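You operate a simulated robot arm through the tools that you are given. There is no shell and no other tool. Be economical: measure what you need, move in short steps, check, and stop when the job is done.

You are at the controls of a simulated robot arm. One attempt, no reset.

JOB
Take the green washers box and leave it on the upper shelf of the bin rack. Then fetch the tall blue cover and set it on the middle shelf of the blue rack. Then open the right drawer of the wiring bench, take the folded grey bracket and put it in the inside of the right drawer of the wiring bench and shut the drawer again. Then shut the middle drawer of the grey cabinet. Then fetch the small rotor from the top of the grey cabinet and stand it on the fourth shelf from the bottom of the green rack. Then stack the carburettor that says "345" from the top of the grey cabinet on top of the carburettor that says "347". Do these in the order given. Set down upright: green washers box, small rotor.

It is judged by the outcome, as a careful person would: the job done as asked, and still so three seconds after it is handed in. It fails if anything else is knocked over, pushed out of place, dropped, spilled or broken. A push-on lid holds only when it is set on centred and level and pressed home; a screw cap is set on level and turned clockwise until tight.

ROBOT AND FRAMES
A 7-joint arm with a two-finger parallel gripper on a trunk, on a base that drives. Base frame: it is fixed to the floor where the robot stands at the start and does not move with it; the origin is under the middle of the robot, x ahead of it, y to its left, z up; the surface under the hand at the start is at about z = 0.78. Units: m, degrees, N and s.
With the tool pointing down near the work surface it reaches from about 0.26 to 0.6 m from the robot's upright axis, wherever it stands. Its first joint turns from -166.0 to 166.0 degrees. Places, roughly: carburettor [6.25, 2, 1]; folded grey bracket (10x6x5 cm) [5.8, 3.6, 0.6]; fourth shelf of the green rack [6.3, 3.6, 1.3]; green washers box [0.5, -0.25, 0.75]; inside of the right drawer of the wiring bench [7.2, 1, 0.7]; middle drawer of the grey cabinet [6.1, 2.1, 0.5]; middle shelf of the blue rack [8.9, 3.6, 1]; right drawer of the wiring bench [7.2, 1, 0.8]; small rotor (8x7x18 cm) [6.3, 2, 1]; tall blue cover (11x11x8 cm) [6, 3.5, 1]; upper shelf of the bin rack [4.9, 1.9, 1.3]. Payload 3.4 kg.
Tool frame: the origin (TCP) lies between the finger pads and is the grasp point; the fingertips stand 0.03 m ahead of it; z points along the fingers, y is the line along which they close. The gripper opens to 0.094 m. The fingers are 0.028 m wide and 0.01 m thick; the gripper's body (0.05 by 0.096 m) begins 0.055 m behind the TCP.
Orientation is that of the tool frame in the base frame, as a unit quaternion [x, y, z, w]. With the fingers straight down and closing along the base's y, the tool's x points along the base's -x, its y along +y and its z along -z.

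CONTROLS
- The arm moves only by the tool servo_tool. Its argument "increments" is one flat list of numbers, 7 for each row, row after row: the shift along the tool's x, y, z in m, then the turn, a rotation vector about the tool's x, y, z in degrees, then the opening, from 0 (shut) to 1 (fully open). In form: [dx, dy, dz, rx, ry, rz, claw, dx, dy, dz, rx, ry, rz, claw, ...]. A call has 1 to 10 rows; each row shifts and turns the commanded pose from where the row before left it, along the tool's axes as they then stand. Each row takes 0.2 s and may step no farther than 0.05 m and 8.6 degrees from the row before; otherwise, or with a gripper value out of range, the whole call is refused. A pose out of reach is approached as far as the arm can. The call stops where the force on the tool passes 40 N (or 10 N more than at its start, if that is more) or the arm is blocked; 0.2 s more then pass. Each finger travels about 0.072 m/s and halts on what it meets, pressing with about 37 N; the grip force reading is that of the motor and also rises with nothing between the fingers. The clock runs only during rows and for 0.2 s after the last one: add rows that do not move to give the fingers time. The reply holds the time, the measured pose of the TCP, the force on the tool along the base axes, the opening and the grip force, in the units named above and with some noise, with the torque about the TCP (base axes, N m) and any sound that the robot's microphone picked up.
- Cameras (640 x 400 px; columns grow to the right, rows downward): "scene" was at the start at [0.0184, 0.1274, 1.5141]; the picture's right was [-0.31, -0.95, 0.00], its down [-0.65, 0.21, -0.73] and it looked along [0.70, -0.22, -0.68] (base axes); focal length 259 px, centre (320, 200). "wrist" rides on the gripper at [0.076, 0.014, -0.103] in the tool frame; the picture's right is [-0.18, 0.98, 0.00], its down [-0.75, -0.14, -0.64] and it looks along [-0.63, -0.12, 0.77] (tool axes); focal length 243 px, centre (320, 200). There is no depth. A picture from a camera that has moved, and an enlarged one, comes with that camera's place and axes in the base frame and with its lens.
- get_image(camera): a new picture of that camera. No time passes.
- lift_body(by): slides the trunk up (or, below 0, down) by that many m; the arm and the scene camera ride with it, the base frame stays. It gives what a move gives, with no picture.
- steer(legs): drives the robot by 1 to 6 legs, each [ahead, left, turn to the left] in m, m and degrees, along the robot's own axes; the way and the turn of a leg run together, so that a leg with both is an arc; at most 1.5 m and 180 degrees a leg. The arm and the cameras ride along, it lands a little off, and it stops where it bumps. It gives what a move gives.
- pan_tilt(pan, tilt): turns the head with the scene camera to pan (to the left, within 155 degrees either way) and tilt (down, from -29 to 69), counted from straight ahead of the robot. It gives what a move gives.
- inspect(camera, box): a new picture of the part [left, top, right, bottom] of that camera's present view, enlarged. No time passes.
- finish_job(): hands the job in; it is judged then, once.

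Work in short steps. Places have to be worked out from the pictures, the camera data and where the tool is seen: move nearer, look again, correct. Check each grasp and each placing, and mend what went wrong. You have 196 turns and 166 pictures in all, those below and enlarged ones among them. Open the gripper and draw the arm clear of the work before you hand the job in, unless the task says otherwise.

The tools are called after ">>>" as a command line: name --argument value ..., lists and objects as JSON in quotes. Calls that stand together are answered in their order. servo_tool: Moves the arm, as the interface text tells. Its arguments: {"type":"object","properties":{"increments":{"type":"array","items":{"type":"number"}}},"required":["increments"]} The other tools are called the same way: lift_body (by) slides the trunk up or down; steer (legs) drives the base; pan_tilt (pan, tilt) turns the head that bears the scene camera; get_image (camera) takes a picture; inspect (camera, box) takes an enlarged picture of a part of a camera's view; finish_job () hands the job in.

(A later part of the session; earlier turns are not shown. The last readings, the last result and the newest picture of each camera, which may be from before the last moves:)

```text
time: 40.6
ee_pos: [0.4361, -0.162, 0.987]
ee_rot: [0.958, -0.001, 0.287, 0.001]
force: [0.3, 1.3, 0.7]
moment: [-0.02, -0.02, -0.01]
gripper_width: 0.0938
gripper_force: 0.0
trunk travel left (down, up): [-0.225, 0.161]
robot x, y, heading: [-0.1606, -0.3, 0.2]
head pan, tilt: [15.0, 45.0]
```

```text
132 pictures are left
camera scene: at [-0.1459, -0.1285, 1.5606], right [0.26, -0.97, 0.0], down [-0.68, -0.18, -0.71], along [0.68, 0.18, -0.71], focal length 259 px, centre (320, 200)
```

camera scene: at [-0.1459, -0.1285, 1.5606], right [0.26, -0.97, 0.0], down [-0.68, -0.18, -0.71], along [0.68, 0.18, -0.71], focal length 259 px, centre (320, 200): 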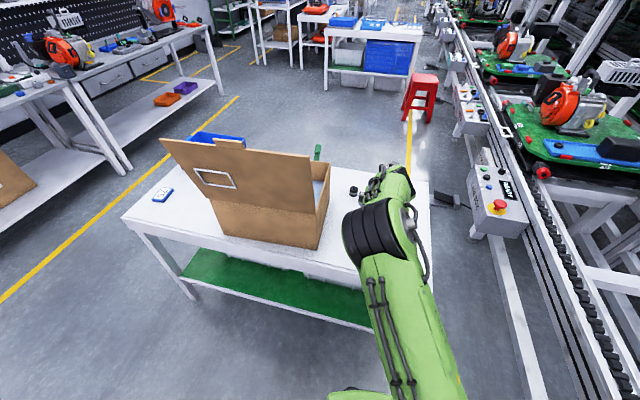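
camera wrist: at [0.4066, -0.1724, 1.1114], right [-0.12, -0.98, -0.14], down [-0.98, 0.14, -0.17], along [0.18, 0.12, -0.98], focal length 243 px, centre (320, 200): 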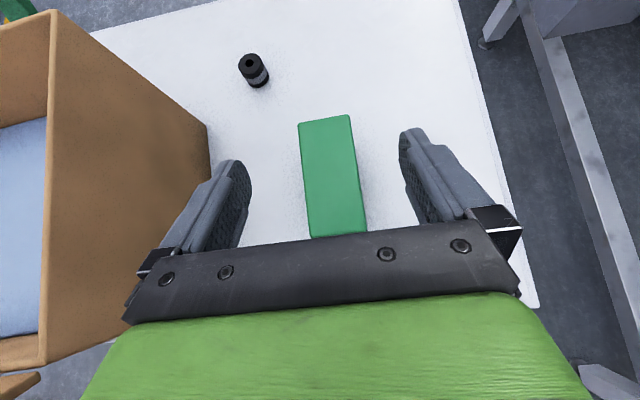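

The elbow now clears the lid. I descend around the box along the tilted approach.

>>> servo_tool --increments '[-0.0115, -0.001, 0.028, 0, 0, 0, 1, -0.0115, -0.001, 0.028, 0, 0, 0, 1, -0.0115, -0.001, 0.028, 0, 0, 0, 1]'

>>> inspect --camera "scene" --box '[240, 130, 480, 280]'

>>> get_image --camera "wrist"

```text
time: 41.4
ee_pos: [0.4555, -0.1593, 0.8996]
ee_rot: [0.958, -0.001, 0.286, 0.0]
force: [0.0, -0.8, -0.1]
moment: [0.01, 0.04, 0.01]
gripper_width: 0.0942
gripper_force: 0.1
trunk travel left (down, up): [-0.225, 0.161]
robot x, y, heading: [-0.1642, -0.3033, -0.1]
head pan, tilt: [15.0, 45.0]
```

```text
2.67 times, centred on (360, 205) of scene
camera zoom: at [-0.145, -0.129, 1.5607], right [0.26, -0.97, 0.0], down [-0.68, -0.18, -0.71], along [0.68, 0.18, -0.71], focal length 690 px, centre (213, 187)
```

zoom: 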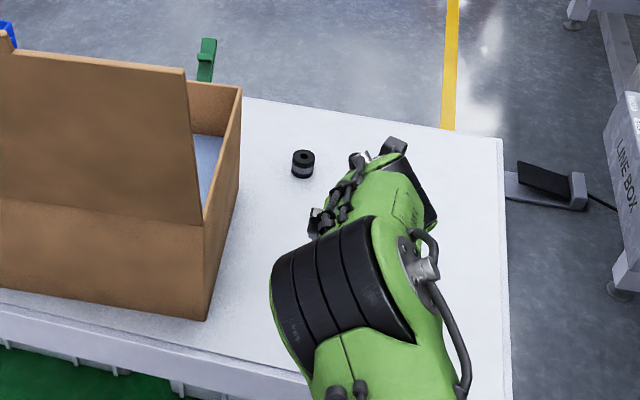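

```text
130 pictures are left
camera wrist: at [0.4613, -0.1727, 1.0268], right [-0.16, -0.98, -0.1], down [-0.98, 0.14, 0.12], along [-0.11, 0.12, -0.99], focal length 243 px, centre (320, 200)
```

wrist: 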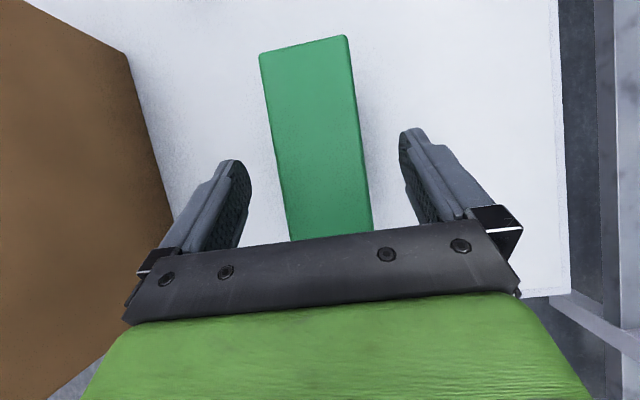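

Good clearance and centring. I finish the descent and close.

>>> servo_tool --increments '[-0.0115, 0, 0.027, 0, 0, 0, 1, -0.0115, 0, 0.026, 0, 0, 0, 1, 0, 0, 0, 0, 0, 0, 0, 0, 0, 0, 0, 0, 0, 0, 0, 0, 0, 0, 0, 0, 0, 0, 0, 0, 0, 0, 0, 0]'

>>> get_image --camera "wrist"

```text
time: 42.8
ee_pos: [0.4652, -0.1601, 0.8422]
ee_rot: [0.958, 0.0, 0.286, 0.0]
force: [1.6, 0.8, 0.0]
moment: [0.15, -0.23, 0.11]
gripper_width: 0.0642
gripper_force: 36.6
trunk travel left (down, up): [-0.225, 0.161]
robot x, y, heading: [-0.1641, -0.3023, 0.2]
head pan, tilt: [15.0, 45.0]
```

```text
129 pictures are left
camera wrist: at [0.4716, -0.1731, 0.9696], right [-0.15, -0.98, -0.1], down [-0.98, 0.14, 0.12], along [-0.11, 0.12, -0.99], focal length 243 px, centre (320, 200)
```

wrist: 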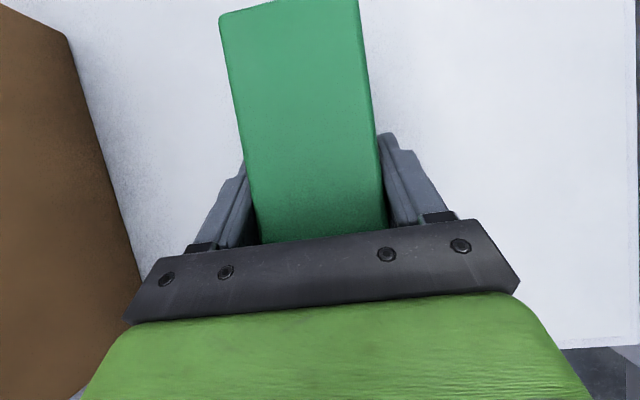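

Held. I lift it about 0.2 m, and look behind the robot before backing out.

>>> servo_tool --increments '[0.022, 0, -0.0334, 0, 0, 0, 0, 0.022, 0, -0.0334, 0, 0, 0, 0, 0.022, 0, -0.0334, 0, 0, 0, 0, 0.022, 0, -0.0334, 0, 0, 0, 0, 0.022, 0, -0.0334, 0, 0, 0, 0]'

>>> pan_tilt --pan 150 --tilt 30

>>> get_image --camera "scene"

>>> get_image --camera "wrist"

```text
time: 44.0
ee_pos: [0.464, -0.1585, 1.0409]
ee_rot: [0.958, -0.001, 0.285, 0.0]
force: [0.1, -0.6, -2.6]
moment: [-0.02, 0.05, 0.02]
gripper_width: 0.0643
gripper_force: 36.5
trunk travel left (down, up): [-0.225, 0.161]
robot x, y, heading: [-0.1645, -0.3015, -0.0]
head pan, tilt: [15.0, 45.0]
```

```text
time: 46.2
ee_pos: [0.4649, -0.1587, 1.0401]
ee_rot: [0.958, 0.0, 0.285, 0.001]
force: [0.7, -0.3, -3.0]
moment: [-0.01, 0.0, -0.01]
gripper_width: 0.0641
gripper_force: 36.9
trunk travel left (down, up): [-0.225, 0.161]
robot x, y, heading: [-0.1643, -0.3059, -0.0]
head pan, tilt: [150.0, 30.0]
```

```text
128 pictures are left
camera scene: at [-0.3023, -0.1051, 1.5834], right [0.5, 0.87, 0.0], down [0.43, -0.25, -0.87], along [-0.75, 0.43, -0.5], focal length 259 px, centre (320, 200)
```

scene: 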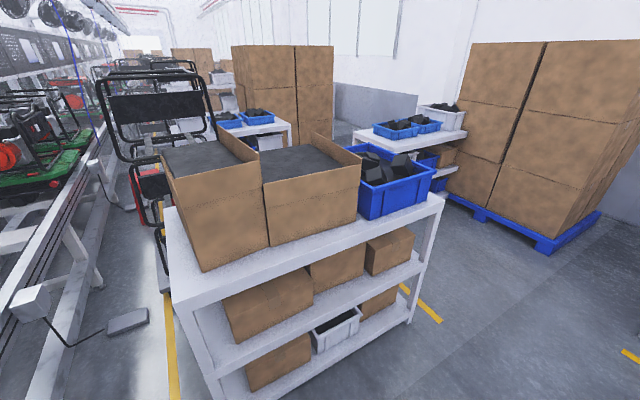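

```text
127 pictures are left
camera wrist: at [0.4722, -0.1718, 1.1671], right [-0.16, -0.98, -0.1], down [-0.98, 0.14, 0.12], along [-0.11, 0.12, -0.99], focal length 243 px, centre (320, 200)
```

wrist: 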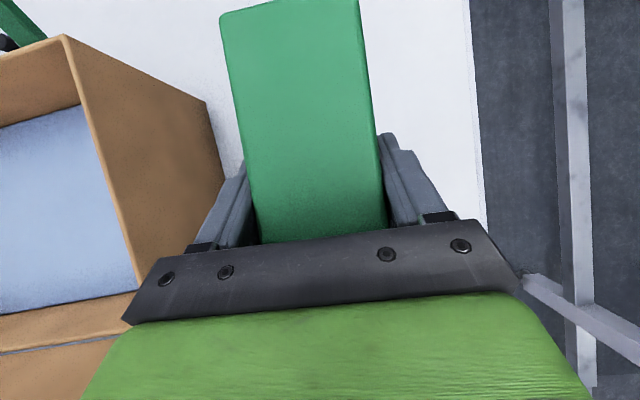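

There is a shelf behind at x about -1.0, so I back only 0.38 m, then drive left around the table and down the aisle at y≈1.5.

>>> steer --legs '[[-0.38, 0, 0], [0, 1.0, 0], [0, 0.8, 0], [1.5, 0, 0], [1.5, 0, 0]]'

>>> pan_tilt --pan 0 --tilt 15

>>> get_image --camera "scene"

```text
time: 71.4
ee_pos: [3.1148, 1.5516, 1.0402]
ee_rot: [0.958, -0.012, 0.286, 0.004]
force: [0.3, -0.5, -3.2]
moment: [0.03, 0.04, -0.03]
gripper_width: 0.0641
gripper_force: 36.9
trunk travel left (down, up): [-0.225, 0.161]
robot x, y, heading: [2.4856, 1.424, -1.0]
head pan, tilt: [150.0, 30.0]
```

```text
time: 73.7
ee_pos: [3.1151, 1.5498, 1.0393]
ee_rot: [0.958, -0.013, 0.286, 0.005]
force: [-0.2, -0.3, -3.2]
moment: [0.0, 0.07, 0.0]
gripper_width: 0.0643
gripper_force: 37.1
trunk travel left (down, up): [-0.225, 0.161]
robot x, y, heading: [2.4827, 1.4212, -1.2]
head pan, tilt: [0.0, 15.0]
```

```text
126 pictures are left
camera scene: at [2.5192, 1.5734, 1.6075], right [-0.02, -1.0, 0.0], down [-0.26, 0.01, -0.97], along [0.97, -0.02, -0.26], focal length 259 px, centre (320, 200)
```

scene: 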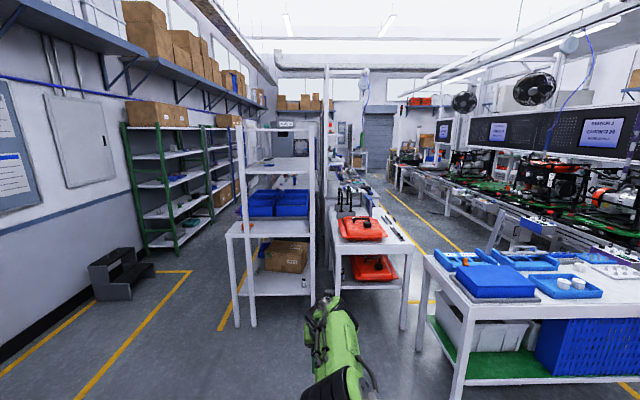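

I see the bin rack ahead. Zooming on its upper shelf for free space.

>>> inspect --camera "scene" --box '[225, 110, 345, 185]'

```text
5.33 times, centred on (285, 148) of scene
camera zoom: at [2.5192, 1.5734, 1.6075], right [-0.02, -1.0, 0.0], down [-0.26, 0.01, -0.97], along [0.97, -0.02, -0.26], focal length 1380 px, centre (507, 480)
```

zoom: 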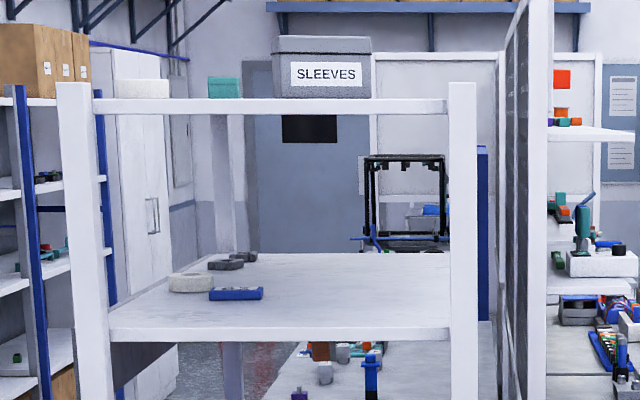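

The upper shelf (top about z 1.325, next shelf bottom about 1.59) is free in the middle-right, around y 1.74. I raise trunk and hand, then approach.

>>> lift_body --by 0.16

>>> servo_tool --increments '[0.0275, 0, -0.0418, 0, 0, 0, 0, 0.0275, 0, -0.0418, 0, 0, 0, 0, 0.0275, 0, -0.0418, 0, 0, 0, 0, 0.0275, 0, -0.0418, 0, 0, 0, 0]'

>>> steer --legs '[[0, 0.19, 1.2], [0.9, 0, 0]]'

>>> get_image --camera "wrist"

>>> get_image --camera "scene"

```text
time: 75.6
ee_pos: [3.1147, 1.5522, 1.2005]
ee_rot: [0.958, -0.012, 0.286, 0.005]
force: [0.0, -0.6, -3.3]
moment: [-0.04, 0.03, 0.02]
gripper_width: 0.064
gripper_force: 37.2
trunk travel left (down, up): [-0.385, 0.001]
robot x, y, heading: [2.4811, 1.4233, -1.4]
head pan, tilt: [0.0, 15.0]
```

```text
time: 76.6
ee_pos: [3.1041, 1.547, 1.3777]
ee_rot: [0.958, -0.013, 0.286, 0.004]
force: [0.1, -0.5, -1.9]
moment: [0.05, 0.08, 0.01]
gripper_width: 0.0644
gripper_force: 36.6
out of reach, approached as far as the arm can: row 4
trunk travel left (down, up): [-0.385, 0.001]
robot x, y, heading: [2.4797, 1.4205, -1.3]
head pan, tilt: [0.0, 15.0]
```

```text
time: 82.4
ee_pos: [3.9992, 1.7417, 1.3766]
ee_rot: [0.958, -0.005, 0.285, 0.002]
force: [0.8, -0.4, -3.7]
moment: [-0.01, 0.03, 0.02]
gripper_width: 0.0643
gripper_force: 36.6
trunk travel left (down, up): [-0.385, 0.001]
robot x, y, heading: [3.3776, 1.6101, -0.5]
head pan, tilt: [0.0, 15.0]
```

```text
124 pictures are left
camera wrist: at [4.0055, 1.7292, 1.5044], right [-0.17, -0.98, -0.1], down [-0.98, 0.15, 0.12], along [-0.11, 0.12, -0.99], focal length 243 px, centre (320, 200)
```

wrist: 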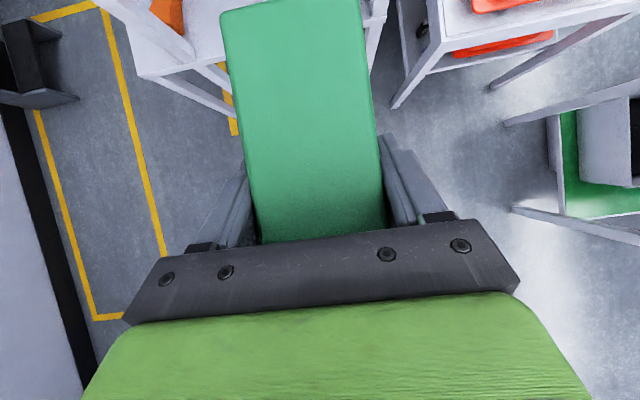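

```text
123 pictures are left
camera scene: at [3.412, 1.761, 1.7674], right [-0.01, -1.0, 0.0], down [-0.26, 0.0, -0.97], along [0.97, -0.01, -0.26], focal length 259 px, centre (320, 200)
```

scene: 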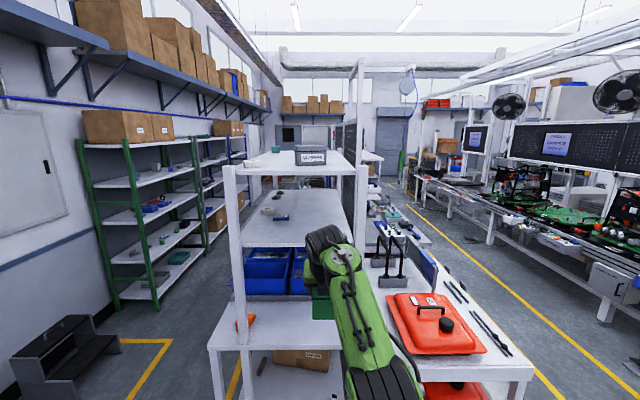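

I zoom in on the rack front to measure the shelf edges precisely.

>>> inspect --camera "scene" --box '[215, 135, 375, 235]'

```text
4.00 times, centred on (295, 185) of scene
camera zoom: at [3.412, 1.761, 1.7674], right [-0.01, -1.0, 0.0], down [-0.26, 0.0, -0.97], along [0.97, -0.01, -0.26], focal length 1035 px, centre (420, 260)
```

zoom: 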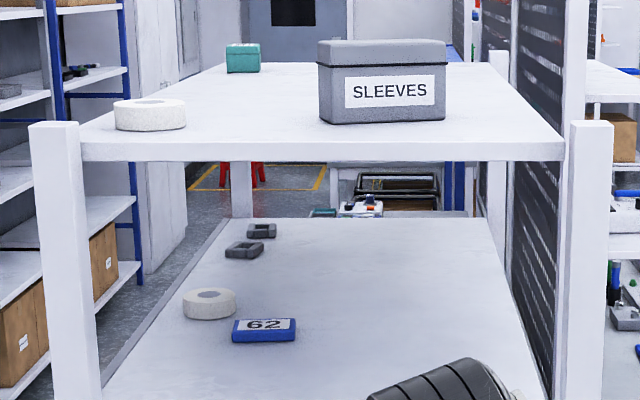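

Front of the rack is at x≈4.43, shelf top ≈1.312, shelf above ≈1.597. I pull the hand in 6 cm and raise it a bit so the box bottom clears the shelf.

>>> servo_tool --increments '[-0.018, 0, -0.027, 0, 0, 0, 0, -0.018, 0, -0.027, 0, 0, 0, 0]'

>>> inspect --camera "scene" --box '[200, 150, 440, 300]'

```text
time: 83.0
ee_pos: [3.9357, 1.744, 1.4037]
ee_rot: [0.958, -0.006, 0.286, 0.002]
force: [0.8, 0.1, -3.2]
moment: [-0.05, 0.05, -0.04]
gripper_width: 0.0641
gripper_force: 36.9
trunk travel left (down, up): [-0.385, 0.001]
robot x, y, heading: [3.3742, 1.6053, -0.5]
head pan, tilt: [0.0, 15.0]
```

```text
2.67 times, centred on (320, 225) of scene
camera zoom: at [3.4098, 1.7618, 1.7674], right [-0.01, -1.0, 0.0], down [-0.26, 0.0, -0.97], along [0.97, -0.01, -0.26], focal length 690 px, centre (320, 133)
```

zoom: 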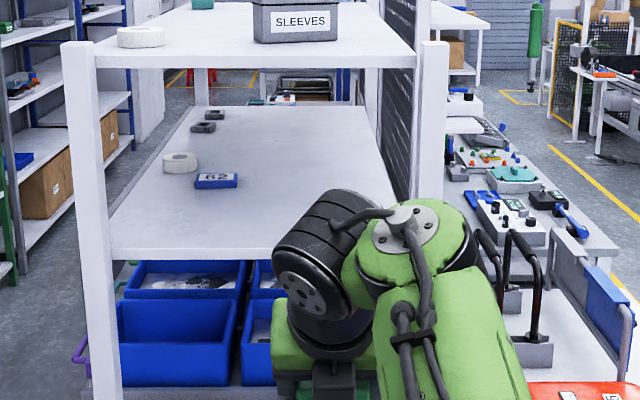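

Shelf top measures ≈1.305. I lower slightly to 1.388 and drive forward 0.46 m, then check.

>>> servo_tool --increments '[-0.0085, 0, 0.013, 0, 0, 0, 0]'

>>> steer --legs '[[0.45, 0, 0.4]]'

>>> get_image --camera "wrist"

>>> pan_tilt --pan 0 --tilt 30

>>> get_image --camera "scene"

```text
time: 83.4
ee_pos: [3.937, 1.7441, 1.388]
ee_rot: [0.958, -0.006, 0.286, 0.002]
force: [-0.3, -0.4, -3.9]
moment: [-0.01, 0.07, -0.04]
gripper_width: 0.0643
gripper_force: 36.6
trunk travel left (down, up): [-0.385, 0.001]
robot x, y, heading: [3.3761, 1.6103, -0.7]
head pan, tilt: [0.0, 15.0]
```

```text
time: 86.2
ee_pos: [4.3898, 1.7525, 1.3869]
ee_rot: [0.958, 0.001, 0.286, -0.001]
force: [-0.6, -0.5, -2.9]
moment: [0.01, 0.03, 0.04]
gripper_width: 0.0641
gripper_force: 36.5
trunk travel left (down, up): [-0.385, 0.001]
robot x, y, heading: [3.8313, 1.6048, 0.3]
head pan, tilt: [0.0, 15.0]
```

```text
120 pictures are left
camera wrist: at [4.397, 1.7385, 1.5146], right [-0.15, -0.98, -0.1], down [-0.98, 0.14, 0.12], along [-0.11, 0.12, -0.99], focal length 243 px, centre (320, 200)
```

wrist: 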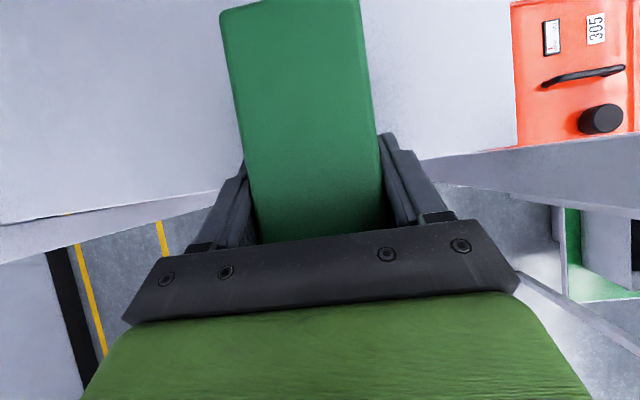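

```text
time: 86.9
ee_pos: [4.3907, 1.7521, 1.3876]
ee_rot: [0.959, 0.002, 0.284, 0.0]
force: [-0.3, 1.5, -3.7]
moment: [0.01, 0.07, 0.02]
gripper_width: 0.0641
gripper_force: 37.6
trunk travel left (down, up): [-0.385, 0.001]
robot x, y, heading: [3.8296, 1.6047, 0.1]
head pan, tilt: [0.0, 30.0]
```

```text
119 pictures are left
camera scene: at [3.8609, 1.7602, 1.7432], right [0.01, -1.0, 0.0], down [-0.5, 0.0, -0.87], along [0.87, 0.0, -0.5], focal length 259 px, centre (320, 200)
```

scene: 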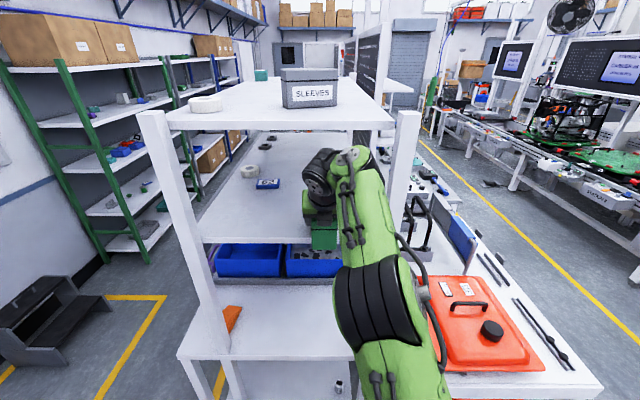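

The wrist view puts the shelf's front edge at x≈4.395, so the box is already half over it. I go 4.5 cm farther with the base and look at clearance.

>>> steer --legs '[[0.05, 0, 0]]'

>>> inspect --camera "scene" --box '[220, 90, 460, 240]'

```text
time: 87.8
ee_pos: [4.4381, 1.7526, 1.387]
ee_rot: [0.958, 0.002, 0.286, 0.0]
force: [0.1, 0.2, -3.2]
moment: [-0.03, 0.06, -0.06]
gripper_width: 0.0641
gripper_force: 36.7
trunk travel left (down, up): [-0.385, 0.001]
robot x, y, heading: [3.8802, 1.609, 0.2]
head pan, tilt: [0.0, 30.0]
```

```text
2.67 times, centred on (340, 165) of scene
camera zoom: at [3.9087, 1.7606, 1.7431], right [0.01, -1.0, 0.0], down [-0.5, 0.0, -0.87], along [0.87, 0.01, -0.5], focal length 690 px, centre (267, 293)
```

zoom: 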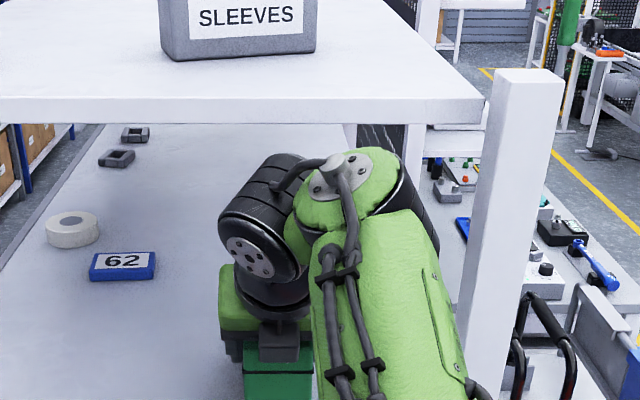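

Clearances look fine. I lower in small steps until the box touches down.

>>> servo_tool --increments '[-0.0027, 0, 0.0042, 0, 0, 0, 0, -0.0027, 0, 0.0042, 0, 0, 0, 0, -0.0027, 0, 0.0042, 0, 0, 0, 0]'

```text
time: 88.7
ee_pos: [4.435, 1.752, 1.3767]
ee_rot: [0.957, 0.002, 0.292, 0.0]
force: [3.5, 1.9, 35.8]
moment: [-0.13, 0.21, 0.07]
gripper_width: 0.0639
gripper_force: 37.0
trunk travel left (down, up): [-0.385, 0.001]
robot x, y, heading: [3.8784, 1.606, 0.2]
head pan, tilt: [0.0, 30.0]
```

Touchdown at z≈1.377. I ease off and open.

>>> servo_tool --increments '[0.0022, 0, -0.0034, 0, 0, 0, 0, 0, 0, 0, 0, 0, 0, 0.5, 0, 0, 0, 0, 0, 0, 1, 0, 0, 0, 0, 0, 0, 1]'

>>> get_image --camera "wrist"

```text
time: 89.7
ee_pos: [4.4373, 1.753, 1.3764]
ee_rot: [0.959, 0.001, 0.285, 0.001]
force: [0.1, 0.2, -1.0]
moment: [-0.02, -0.01, -0.03]
gripper_width: 0.0941
gripper_force: 0.0
trunk travel left (down, up): [-0.385, 0.001]
robot x, y, heading: [3.8776, 1.6074, 0.4]
head pan, tilt: [0.0, 30.0]
```

```text
117 pictures are left
camera wrist: at [4.4439, 1.7392, 1.5036], right [-0.15, -0.98, -0.1], down [-0.98, 0.14, 0.13], along [-0.11, 0.12, -0.99], focal length 243 px, centre (320, 200)
```

wrist: 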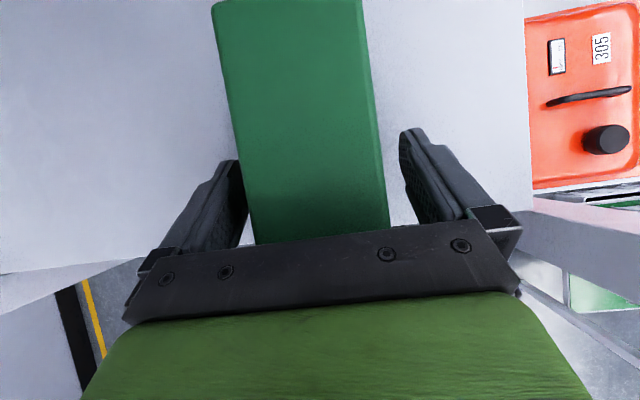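

It stands. I withdraw the hand straight back with the arm, then look.

>>> servo_tool --increments '[-0.0334, 0, -0.022, 0, 0, 0, 1, -0.0334, 0, -0.022, 0, 0, 0, 1, -0.0334, 0, -0.022, 0, 0, 0, 1]'

>>> get_image --camera "wrist"

```text
time: 90.5
ee_pos: [4.3156, 1.7518, 1.3764]
ee_rot: [0.958, 0.001, 0.287, -0.001]
force: [-0.2, -0.3, -0.2]
moment: [0.01, -0.04, -0.01]
gripper_width: 0.094
gripper_force: 0.0
trunk travel left (down, up): [-0.385, 0.001]
robot x, y, heading: [3.8825, 1.6048, 0.4]
head pan, tilt: [0.0, 30.0]
```

```text
116 pictures are left
camera wrist: at [4.3223, 1.7382, 1.5045], right [-0.15, -0.98, -0.1], down [-0.98, 0.14, 0.12], along [-0.11, 0.12, -0.99], focal length 243 px, centre (320, 200)
```

wrist: 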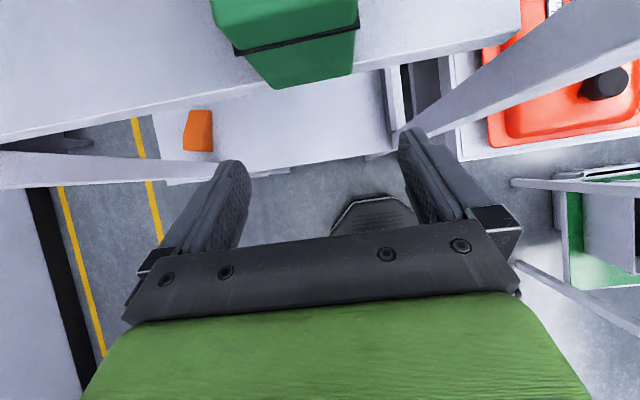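

The box is flush with the shelf edge; I close the fingers and nudge it about 3 cm further in.

>>> servo_tool --increments '[0, 0, 0, 0, 0, 0, 0, 0, 0, 0, 0, 0, 0, 0, 0, 0, 0, 0, 0, 0, 0, 0, 0, 0, 0, 0, 0, 0, 0.025, 0, 0.0165, 0, 0, 0, 0, 0.0125, 0, 0.00825, 0, 0, 0, 0, 0.0085, 0, 0.0055, 0, 0, 0, 0, 0.0085, 0, 0.0055, 0, 0, 0, 0, 0.0085, 0, 0.0055, 0, 0, 0, 0]'

>>> get_image --camera "wrist"

```text
time: 92.5
ee_pos: [4.3927, 1.7529, 1.3771]
ee_rot: [0.958, 0.003, 0.286, -0.001]
force: [-0.4, 0.4, -0.3]
moment: [0.03, 0.01, 0.0]
gripper_width: 0.0
gripper_force: 33.2
trunk travel left (down, up): [-0.385, 0.001]
robot x, y, heading: [3.8765, 1.6074, 0.3]
head pan, tilt: [0.0, 30.0]
```

```text
115 pictures are left
camera wrist: at [4.3993, 1.7391, 1.5044], right [-0.15, -0.98, -0.1], down [-0.98, 0.14, 0.12], along [-0.11, 0.12, -0.99], focal length 243 px, centre (320, 200)
```

wrist: 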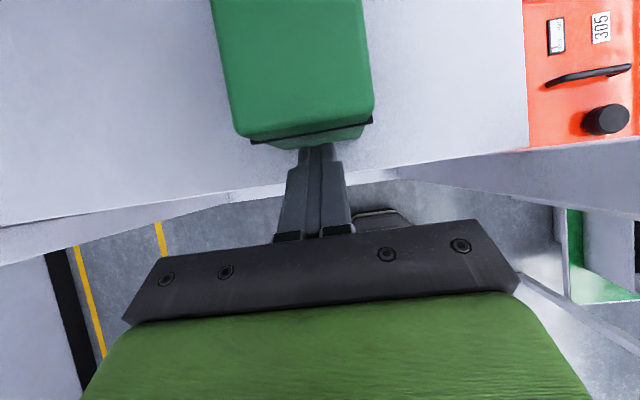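

The box sits fully on the shelf. I withdraw, back off and drive around to the aisle before the green rack.

>>> servo_tool --increments '[-0.0334, 0, -0.022, 0, 0, 0, 0, -0.0334, 0, -0.022, 0, 0, 0, 0]'

>>> steer --legs '[[-0.4, 0, 0], [0, 1.05, 0], [0.9, 0, 0]]'

>>> pan_tilt --pan 10 --tilt 25

>>> get_image --camera "scene"

```text
time: 93.0
ee_pos: [4.31, 1.7516, 1.3793]
ee_rot: [0.958, 0.002, 0.286, 0.0]
force: [-0.2, -0.9, 0.4]
moment: [0.03, 0.01, 0.0]
gripper_width: 0.0
gripper_force: 32.8
trunk travel left (down, up): [-0.385, 0.001]
robot x, y, heading: [3.8764, 1.6071, 0.4]
head pan, tilt: [0.0, 30.0]
```

```text
time: 104.9
ee_pos: [4.784, 2.8595, 1.3774]
ee_rot: [0.958, 0.012, 0.286, -0.003]
force: [-0.3, -0.3, -0.2]
moment: [0.02, 0.0, 0.04]
gripper_width: 0.0
gripper_force: 32.9
trunk travel left (down, up): [-0.385, 0.001]
robot x, y, heading: [4.357, 2.7052, 1.5]
head pan, tilt: [0.0, 30.0]
```

```text
time: 105.7
ee_pos: [4.7833, 2.8577, 1.3769]
ee_rot: [0.958, 0.013, 0.285, -0.003]
force: [0.3, 0.4, -0.6]
moment: [0.04, -0.03, -0.01]
gripper_width: 0.0
gripper_force: 32.9
trunk travel left (down, up): [-0.385, 0.001]
robot x, y, heading: [4.3521, 2.7084, 1.6]
head pan, tilt: [10.0, 25.0]
```

```text
114 pictures are left
camera scene: at [4.3794, 2.8754, 1.7511], right [0.2, -0.98, 0.0], down [-0.41, -0.08, -0.91], along [0.89, 0.18, -0.42], focal length 259 px, centre (320, 200)
```

scene: 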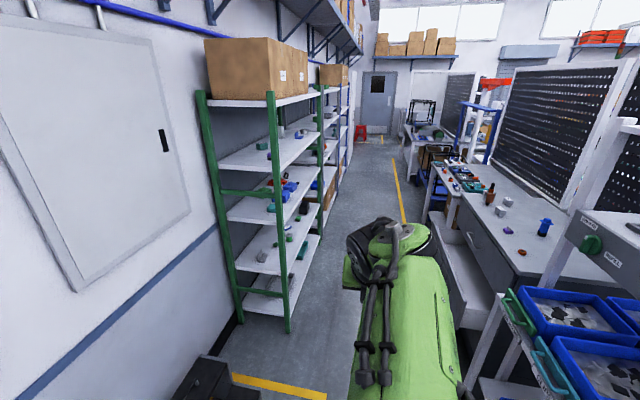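

Green rack on the left, grey cabinet with an open drawer on the right. I zoom in on both.

>>> inspect --camera "scene" --box '[190, 70, 350, 340]'

>>> inspect --camera "scene" --box '[400, 120, 592, 320]'

```text
1.48 times, centred on (270, 205) of scene
camera zoom: at [4.3794, 2.8754, 1.7511], right [0.2, -0.98, 0.0], down [-0.41, -0.08, -0.91], along [0.89, 0.18, -0.42], focal length 383 px, centre (394, 193)
```

zoom: 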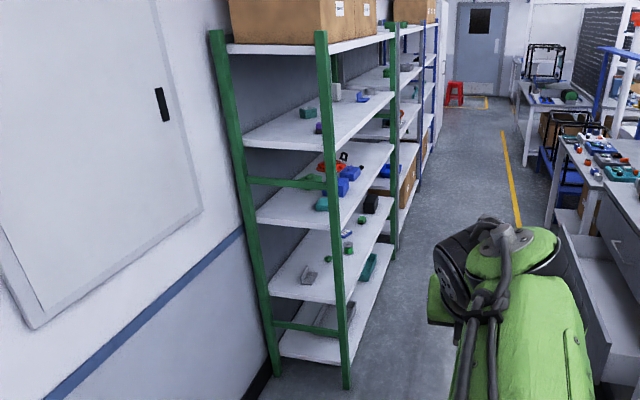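

```text
2.00 times, centred on (496, 220) of scene
camera zoom: at [4.3794, 2.8754, 1.7511], right [0.2, -0.98, 0.0], down [-0.41, -0.08, -0.91], along [0.89, 0.18, -0.42], focal length 518 px, centre (-32, 160)
```

zoom: 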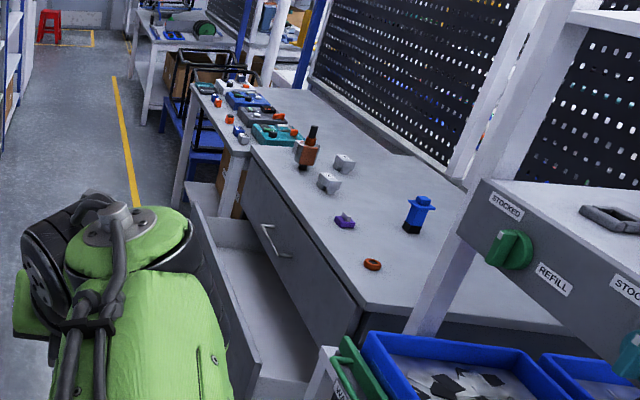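

I drive along the aisle to x≈6.0 keeping clear of the open drawer, then turn to face the green rack.

>>> steer --legs '[[0.85, 0, -1.0], [0.78, 0, 0], [0, 0, 89.4]]'

>>> pan_tilt --pan 0 --tilt 35

>>> get_image --camera "scene"

>>> get_image --camera "wrist"

```text
time: 117.7
ee_pos: [5.8291, 3.1736, 1.3772]
ee_rot: [0.675, 0.68, 0.203, -0.202]
force: [0.2, -0.4, -0.2]
moment: [0.02, -0.06, 0.0]
gripper_width: 0.0
gripper_force: 32.9
trunk travel left (down, up): [-0.385, 0.001]
robot x, y, heading: [5.9748, 2.7398, 90.5]
head pan, tilt: [10.0, 25.0]
```

```text
time: 118.5
ee_pos: [5.8283, 3.1743, 1.3788]
ee_rot: [0.674, 0.681, 0.201, -0.202]
force: [0.8, -0.6, -0.3]
moment: [-0.01, -0.01, 0.01]
gripper_width: 0.0
gripper_force: 33.1
trunk travel left (down, up): [-0.385, 0.001]
robot x, y, heading: [5.976, 2.7407, 90.8]
head pan, tilt: [0.0, 35.0]
```

```text
111 pictures are left
camera scene: at [5.8217, 2.7685, 1.7354], right [1.0, 0.01, 0.0], down [0.01, -0.57, -0.82], along [-0.01, 0.82, -0.57], focal length 259 px, centre (320, 200)
```

scene: 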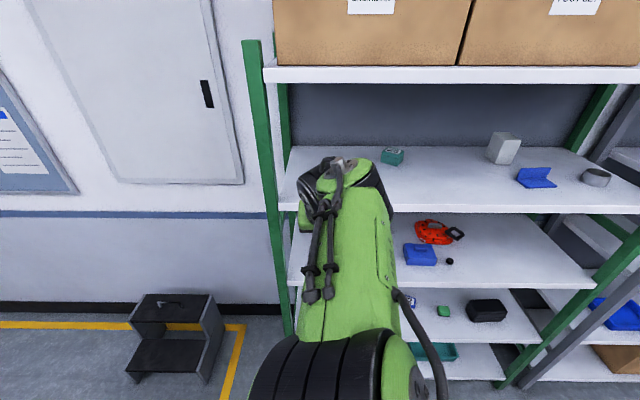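

```text
110 pictures are left
camera wrist: at [5.8417, 3.1822, 1.5057], right [0.98, -0.14, -0.1], down [-0.13, -0.98, 0.12], along [-0.12, -0.11, -0.99], focal length 243 px, centre (320, 200)
```

wrist: 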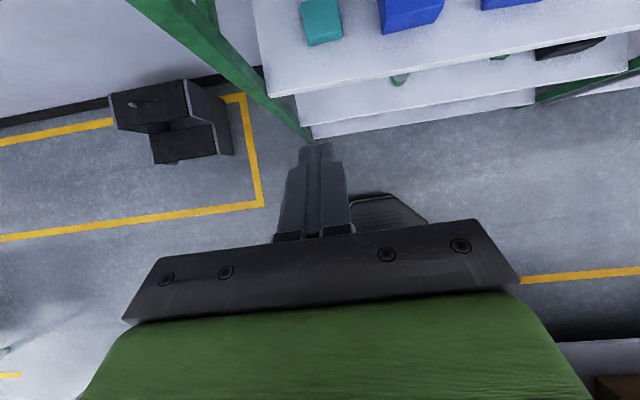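

I zoom to identify the tall blue cover on the third shelf.

>>> inspect --camera "scene" --box '[380, 200, 580, 325]'

>>> inspect --camera "wrist" --box '[260, 0, 580, 150]'

```text
3.20 times, centred on (480, 262) of scene
camera zoom: at [5.8217, 2.7685, 1.7354], right [1.0, 0.01, 0.0], down [0.01, -0.57, -0.82], along [-0.01, 0.82, -0.57], focal length 828 px, centre (-192, 0)
```

zoom: 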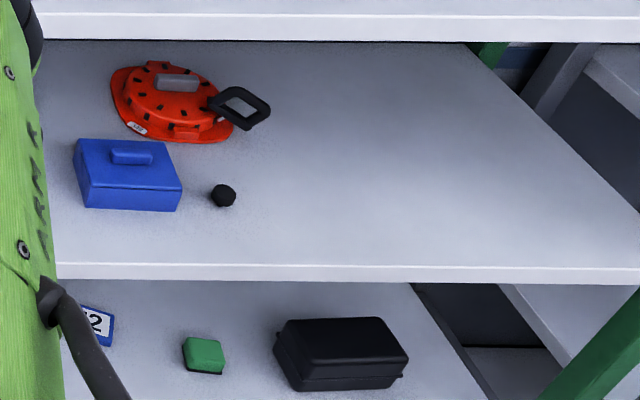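

```text
2.00 times, centred on (420, 75) of wrist
camera zoom: at [5.8417, 3.1822, 1.5057], right [0.98, -0.14, -0.1], down [-0.13, -0.98, 0.12], along [-0.12, -0.11, -0.99], focal length 485 px, centre (120, 450)
```

zoom: 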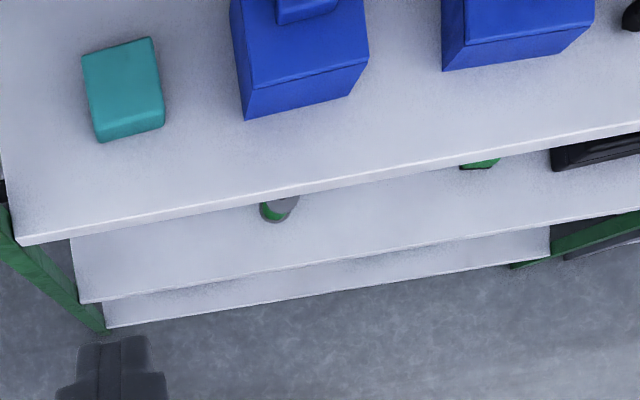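

Two blue covers stand on shelf 3; the hinted one is the left one near (5.99, 3.48), hidden by the arm from the head. I lower the hand in front of it and tilt it flatter, to see both and fit under shelf 4.

>>> servo_tool --increments '[-0.0183, 0.027, 0.0278, 0, 0, 0, 0.5, -0.0183, 0.027, 0.0278, 0, 0, 0, 0.5, -0.0183, 0.027, 0.0278, 0, 0, 0, 0.5, -0.0183, 0.027, 0.0278, 0, 0, 0, 0.5, -0.0183, 0.027, 0.0278, 0, 0, 0, 0.5, -0.0183, 0.027, 0.0278, 0, 0, 0, 0.5]'

>>> get_image --camera "wrist"

>>> get_image --camera "scene"

```text
time: 119.9
ee_pos: [5.9734, 3.1998, 1.1865]
ee_rot: [0.676, 0.68, 0.202, -0.201]
force: [0.4, 0.4, 0.1]
moment: [-0.01, -0.04, 0.03]
gripper_width: 0.0467
gripper_force: 0.1
out of reach, approached as far as the arm can: row 5, 6
trunk travel left (down, up): [-0.385, 0.001]
robot x, y, heading: [5.9707, 2.7426, 90.8]
head pan, tilt: [0.0, 35.0]
```

```text
107 pictures are left
camera wrist: at [5.9869, 3.2085, 1.3138], right [0.98, -0.15, -0.1], down [-0.14, -0.98, 0.13], along [-0.12, -0.11, -0.99], focal length 243 px, centre (320, 200)
```

wrist: 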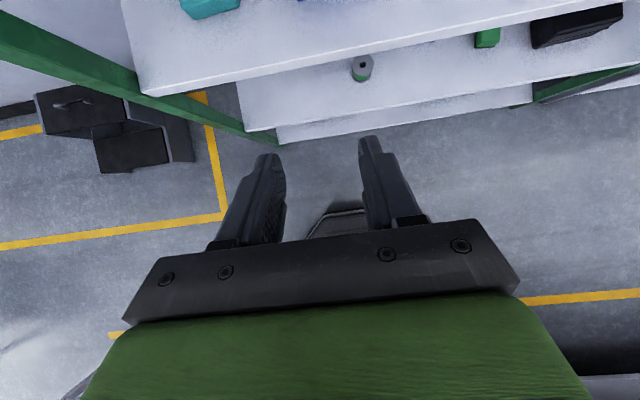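

```text
106 pictures are left
camera scene: at [5.8208, 2.7716, 1.7352], right [1.0, 0.01, 0.0], down [0.01, -0.57, -0.82], along [-0.01, 0.82, -0.58], focal length 259 px, centre (320, 200)
```

scene: 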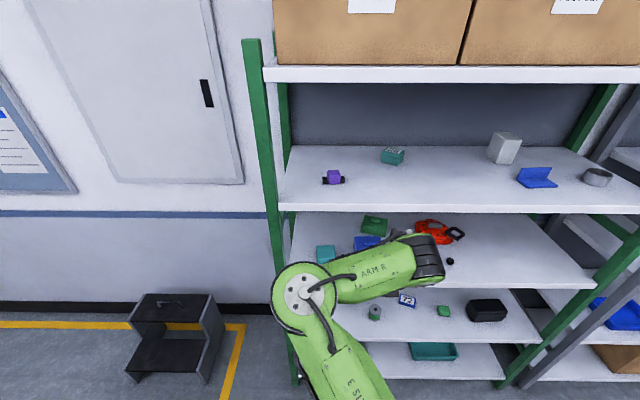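

I lower the trunk 0.12 m for a better arm posture, then go forward/up while tilting to about 62 degrees.

>>> lift_body --by -0.12

>>> servo_tool --increments '[0.0388, 0, -0.0044, 0, 7.25, 0, 0.5, 0.0391, 0, 0.0005, 0, 7.25, 0, 0.5, 0.0387, 0, 0.0055, 0, 7.25, 0, 0.5, 0.0377, 0, 0.0103, 0, 7.25, 0, 0.5]'

>>> get_image --camera "wrist"

>>> get_image --camera "scene"

```text
time: 121.4
ee_pos: [5.9729, 3.1974, 1.0678]
ee_rot: [0.676, 0.68, 0.202, -0.201]
force: [0.1, 0.0, 0.0]
moment: [0.0, -0.01, 0.04]
gripper_width: 0.0469
gripper_force: 0.1
trunk travel left (down, up): [-0.265, 0.121]
robot x, y, heading: [5.9723, 2.7426, 90.4]
head pan, tilt: [0.0, 35.0]
```

```text
time: 122.4
ee_pos: [5.9743, 3.3179, 1.1646]
ee_rot: [0.604, 0.607, 0.365, -0.365]
force: [-0.2, 0.3, -1.0]
moment: [-0.02, 0.02, 0.04]
gripper_width: 0.0467
gripper_force: 0.0
trunk travel left (down, up): [-0.265, 0.121]
robot x, y, heading: [5.9766, 2.7402, 90.9]
head pan, tilt: [0.0, 35.0]
```

```text
105 pictures are left
camera wrist: at [5.9873, 3.2643, 1.2794], right [0.98, -0.08, -0.16], down [-0.14, -0.92, -0.37], along [-0.12, 0.38, -0.92], focal length 243 px, centre (320, 200)
```

wrist: 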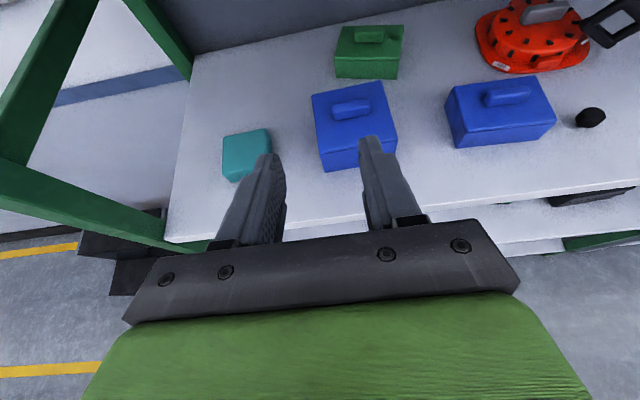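

```text
104 pictures are left
camera scene: at [5.8222, 2.7692, 1.6153], right [1.0, 0.01, 0.0], down [0.01, -0.57, -0.82], along [-0.01, 0.82, -0.57], focal length 259 px, centre (320, 200)
```

scene: 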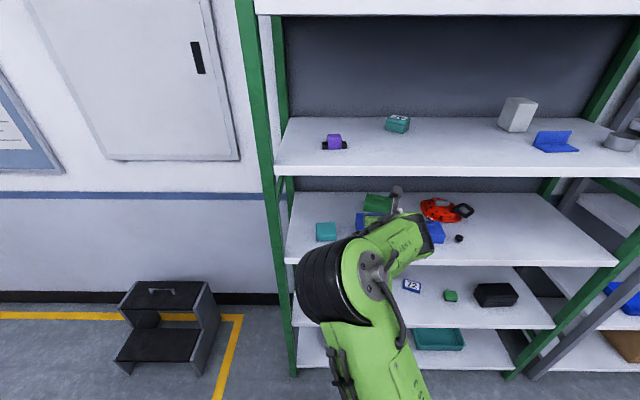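

Great posture. I zoom the wrist view to compare the covers and locate the handle.

>>> inspect --camera "wrist" --box '[280, 60, 600, 200]'

```text
2.00 times, centred on (440, 130) of wrist
camera zoom: at [5.9873, 3.2643, 1.2794], right [0.98, -0.08, -0.16], down [-0.14, -0.92, -0.37], along [-0.12, 0.38, -0.92], focal length 485 px, centre (80, 340)
```

zoom: 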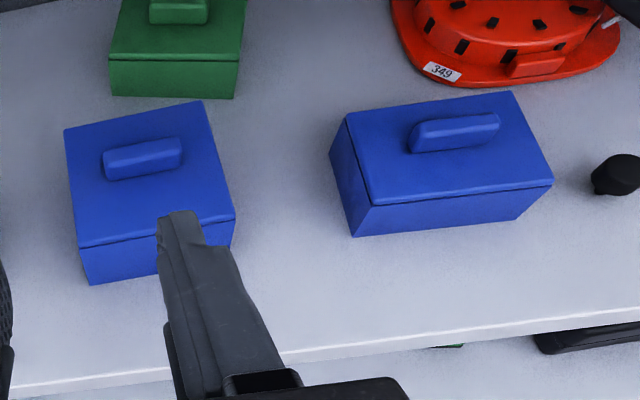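

The left cover is the tall one (10.5 cm square, shelf z≈0.943, lid top ≈0.998, handle ridge at (6.007, 3.499), top ≈1.02). I advance above the ridge with open fingers.

>>> servo_tool --increments '[0.0015, 0.0066, 0.0353, 0, 0, 0, 1, 0.0015, 0.0066, 0.0353, 0, 0, 0, 1, 0.0015, 0.0066, 0.0353, 0, 0, 0, 1, 0.0015, 0.0066, 0.0353, 0, 0, 0, 1, 0.0015, 0.0066, 0.0353, 0, 0, 0, 1]'

>>> get_image --camera "wrist"

```text
time: 123.6
ee_pos: [6.0068, 3.4809, 1.0885]
ee_rot: [0.605, 0.608, 0.362, -0.364]
force: [-0.5, 0.0, -0.3]
moment: [0.0, 0.0, 0.0]
gripper_width: 0.0941
gripper_force: 0.0
trunk travel left (down, up): [-0.265, 0.121]
robot x, y, heading: [5.9754, 2.739, 90.6]
head pan, tilt: [0.0, 35.0]
```

```text
102 pictures are left
camera wrist: at [6.0204, 3.4262, 1.2038], right [0.98, -0.08, -0.16], down [-0.14, -0.92, -0.36], along [-0.12, 0.38, -0.92], focal length 243 px, centre (320, 200)
```

wrist: 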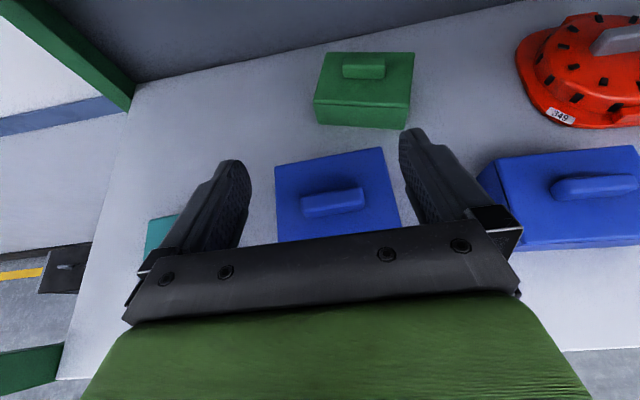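

Ridge centred. I lower to the lid top and grip the ridge.

>>> servo_tool --increments '[-0.0177, 0, 0.0093, 0, 0, 0, 1, -0.0177, 0, 0.0093, 0, 0, 0, 1, -0.0133, 0, 0.007, 0, 0, 0, 1, -0.0035, 0, 0.0018, 0, 0, 0, 1]'

>>> get_image --camera "wrist"

```text
time: 124.6
ee_pos: [6.0048, 3.4789, 1.0343]
ee_rot: [0.602, 0.608, 0.365, -0.367]
force: [-1.0, 4.8, 10.0]
moment: [0.3, 0.38, -0.14]
gripper_width: 0.0935
gripper_force: 0.0
trunk travel left (down, up): [-0.265, 0.121]
robot x, y, heading: [5.9734, 2.7413, 90.6]
head pan, tilt: [0.0, 35.0]
```

```text
101 pictures are left
camera wrist: at [6.0186, 3.4238, 1.1491], right [0.98, -0.08, -0.16], down [-0.13, -0.92, -0.37], along [-0.12, 0.39, -0.91], focal length 243 px, centre (320, 200)
```

wrist: 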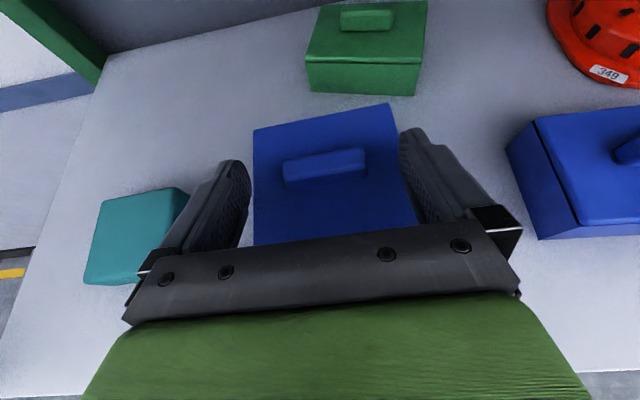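

Light contact with the lid. I back off 2 mm and close on the ridge.

>>> servo_tool --increments '[0.003, 0, -0.0015, 0, 0, 0, 1, 0, 0, 0, 0, 0, 0, 0, 0, 0, 0, 0, 0, 0, 0, 0, 0, 0, 0, 0, 0, 0, 0, 0, 0, 0, 0, 0, 0]'

>>> get_image --camera "wrist"

```text
time: 125.8
ee_pos: [6.0048, 3.4783, 1.0349]
ee_rot: [0.605, 0.608, 0.364, -0.363]
force: [2.6, -0.4, 2.7]
moment: [-0.06, 0.08, 0.04]
gripper_width: 0.0514
gripper_force: 37.5
trunk travel left (down, up): [-0.265, 0.121]
robot x, y, heading: [5.9741, 2.7416, 90.6]
head pan, tilt: [0.0, 35.0]
```

```text
100 pictures are left
camera wrist: at [6.0196, 3.4239, 1.1497], right [0.98, -0.08, -0.16], down [-0.14, -0.92, -0.36], along [-0.12, 0.38, -0.92], focal length 243 px, centre (320, 200)
```

wrist: 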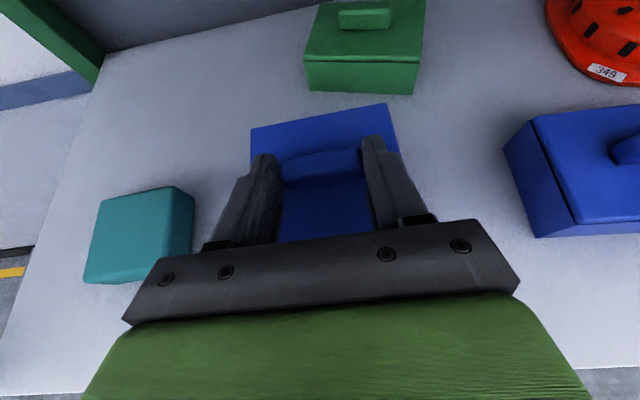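

Gripped at 51 mm, the ridge length. I lift about 5 cm and check.

>>> servo_tool --increments '[0.0133, 0, -0.007, 0, 0, 0, 0, 0.0177, 0, -0.0093, 0, 0, 0, 0, 0.0177, 0, -0.0093, 0, 0, 0, 0]'

>>> get_image --camera "wrist"

```text
time: 126.6
ee_pos: [6.0042, 3.4782, 1.0892]
ee_rot: [0.604, 0.608, 0.364, -0.365]
force: [0.6, 0.4, -1.2]
moment: [-0.03, 0.0, 0.02]
gripper_width: 0.0513
gripper_force: 36.9
trunk travel left (down, up): [-0.265, 0.121]
robot x, y, heading: [5.9727, 2.7404, 91.0]
head pan, tilt: [0.0, 35.0]
```

```text
99 pictures are left
camera wrist: at [6.0185, 3.4244, 1.2046], right [0.98, -0.08, -0.16], down [-0.14, -0.92, -0.36], along [-0.12, 0.38, -0.92], focal length 243 px, centre (320, 200)
```

wrist: 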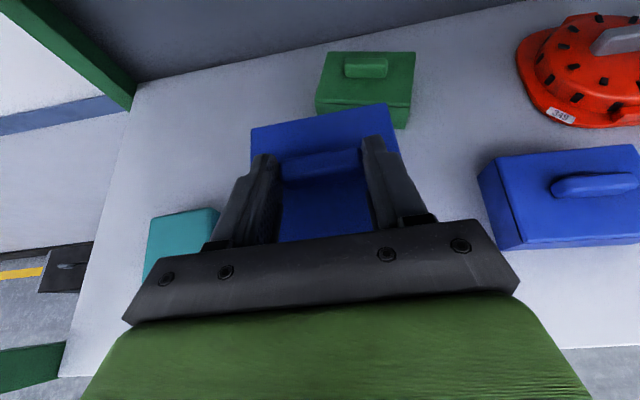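

The cover is held. I pull it out of the shelf, back slightly, turn right and drive down the aisle to the blue rack at x≈8.9.

>>> servo_tool --increments '[-0.0085, 0, -0.0379, 0, 0, 0, 0, -0.0085, 0, -0.0379, 0, 0, 0, 0, -0.0085, 0, -0.0379, 0, 0, 0, 0, -0.0085, 0, -0.0379, 0, 0, 0, 0, -0.0085, 0, -0.02, 0, 0, 0, 0]'

>>> steer --legs '[[-0.04, 0, 0], [0, 0, -90.7]]'

>>> pan_tilt --pan 0 --tilt 20

>>> get_image --camera "scene"

```text
time: 127.8
ee_pos: [6.0074, 3.3078, 1.1308]
ee_rot: [0.604, 0.608, 0.364, -0.364]
force: [-0.6, 0.2, -0.5]
moment: [-0.02, -0.03, 0.0]
gripper_width: 0.0511
gripper_force: 37.3
trunk travel left (down, up): [-0.265, 0.121]
robot x, y, heading: [5.9765, 2.741, 90.5]
head pan, tilt: [0.0, 35.0]
```

```text
time: 132.4
ee_pos: [6.5409, 2.6769, 1.1316]
ee_rot: [0.857, 0.01, 0.515, -0.005]
force: [0.1, 0.7, -0.6]
moment: [-0.01, 0.07, -0.01]
gripper_width: 0.0513
gripper_force: 36.4
trunk travel left (down, up): [-0.265, 0.121]
robot x, y, heading: [5.9742, 2.6978, 1.8]
head pan, tilt: [0.0, 35.0]
```

```text
time: 133.2
ee_pos: [6.5423, 2.6783, 1.1316]
ee_rot: [0.857, 0.01, 0.515, -0.005]
force: [-0.7, 0.1, -1.7]
moment: [-0.02, 0.04, 0.0]
gripper_width: 0.0512
gripper_force: 37.4
trunk travel left (down, up): [-0.265, 0.121]
robot x, y, heading: [5.972, 2.7021, 1.4]
head pan, tilt: [0.0, 20.0]
```

```text
98 pictures are left
camera scene: at [6.0036, 2.8548, 1.639], right [0.03, -1.0, 0.0], down [-0.34, -0.01, -0.94], along [0.94, 0.03, -0.34], focal length 259 px, centre (320, 200)
```

scene: 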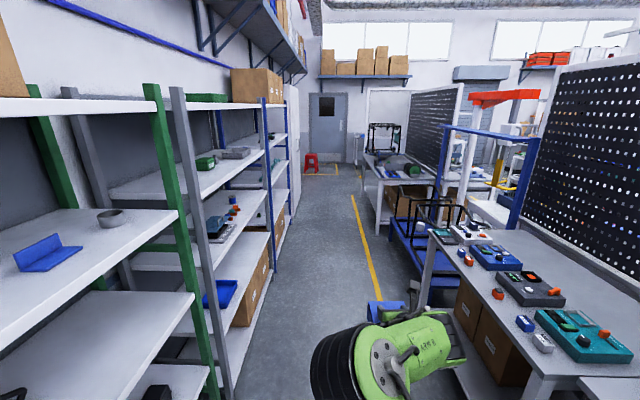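

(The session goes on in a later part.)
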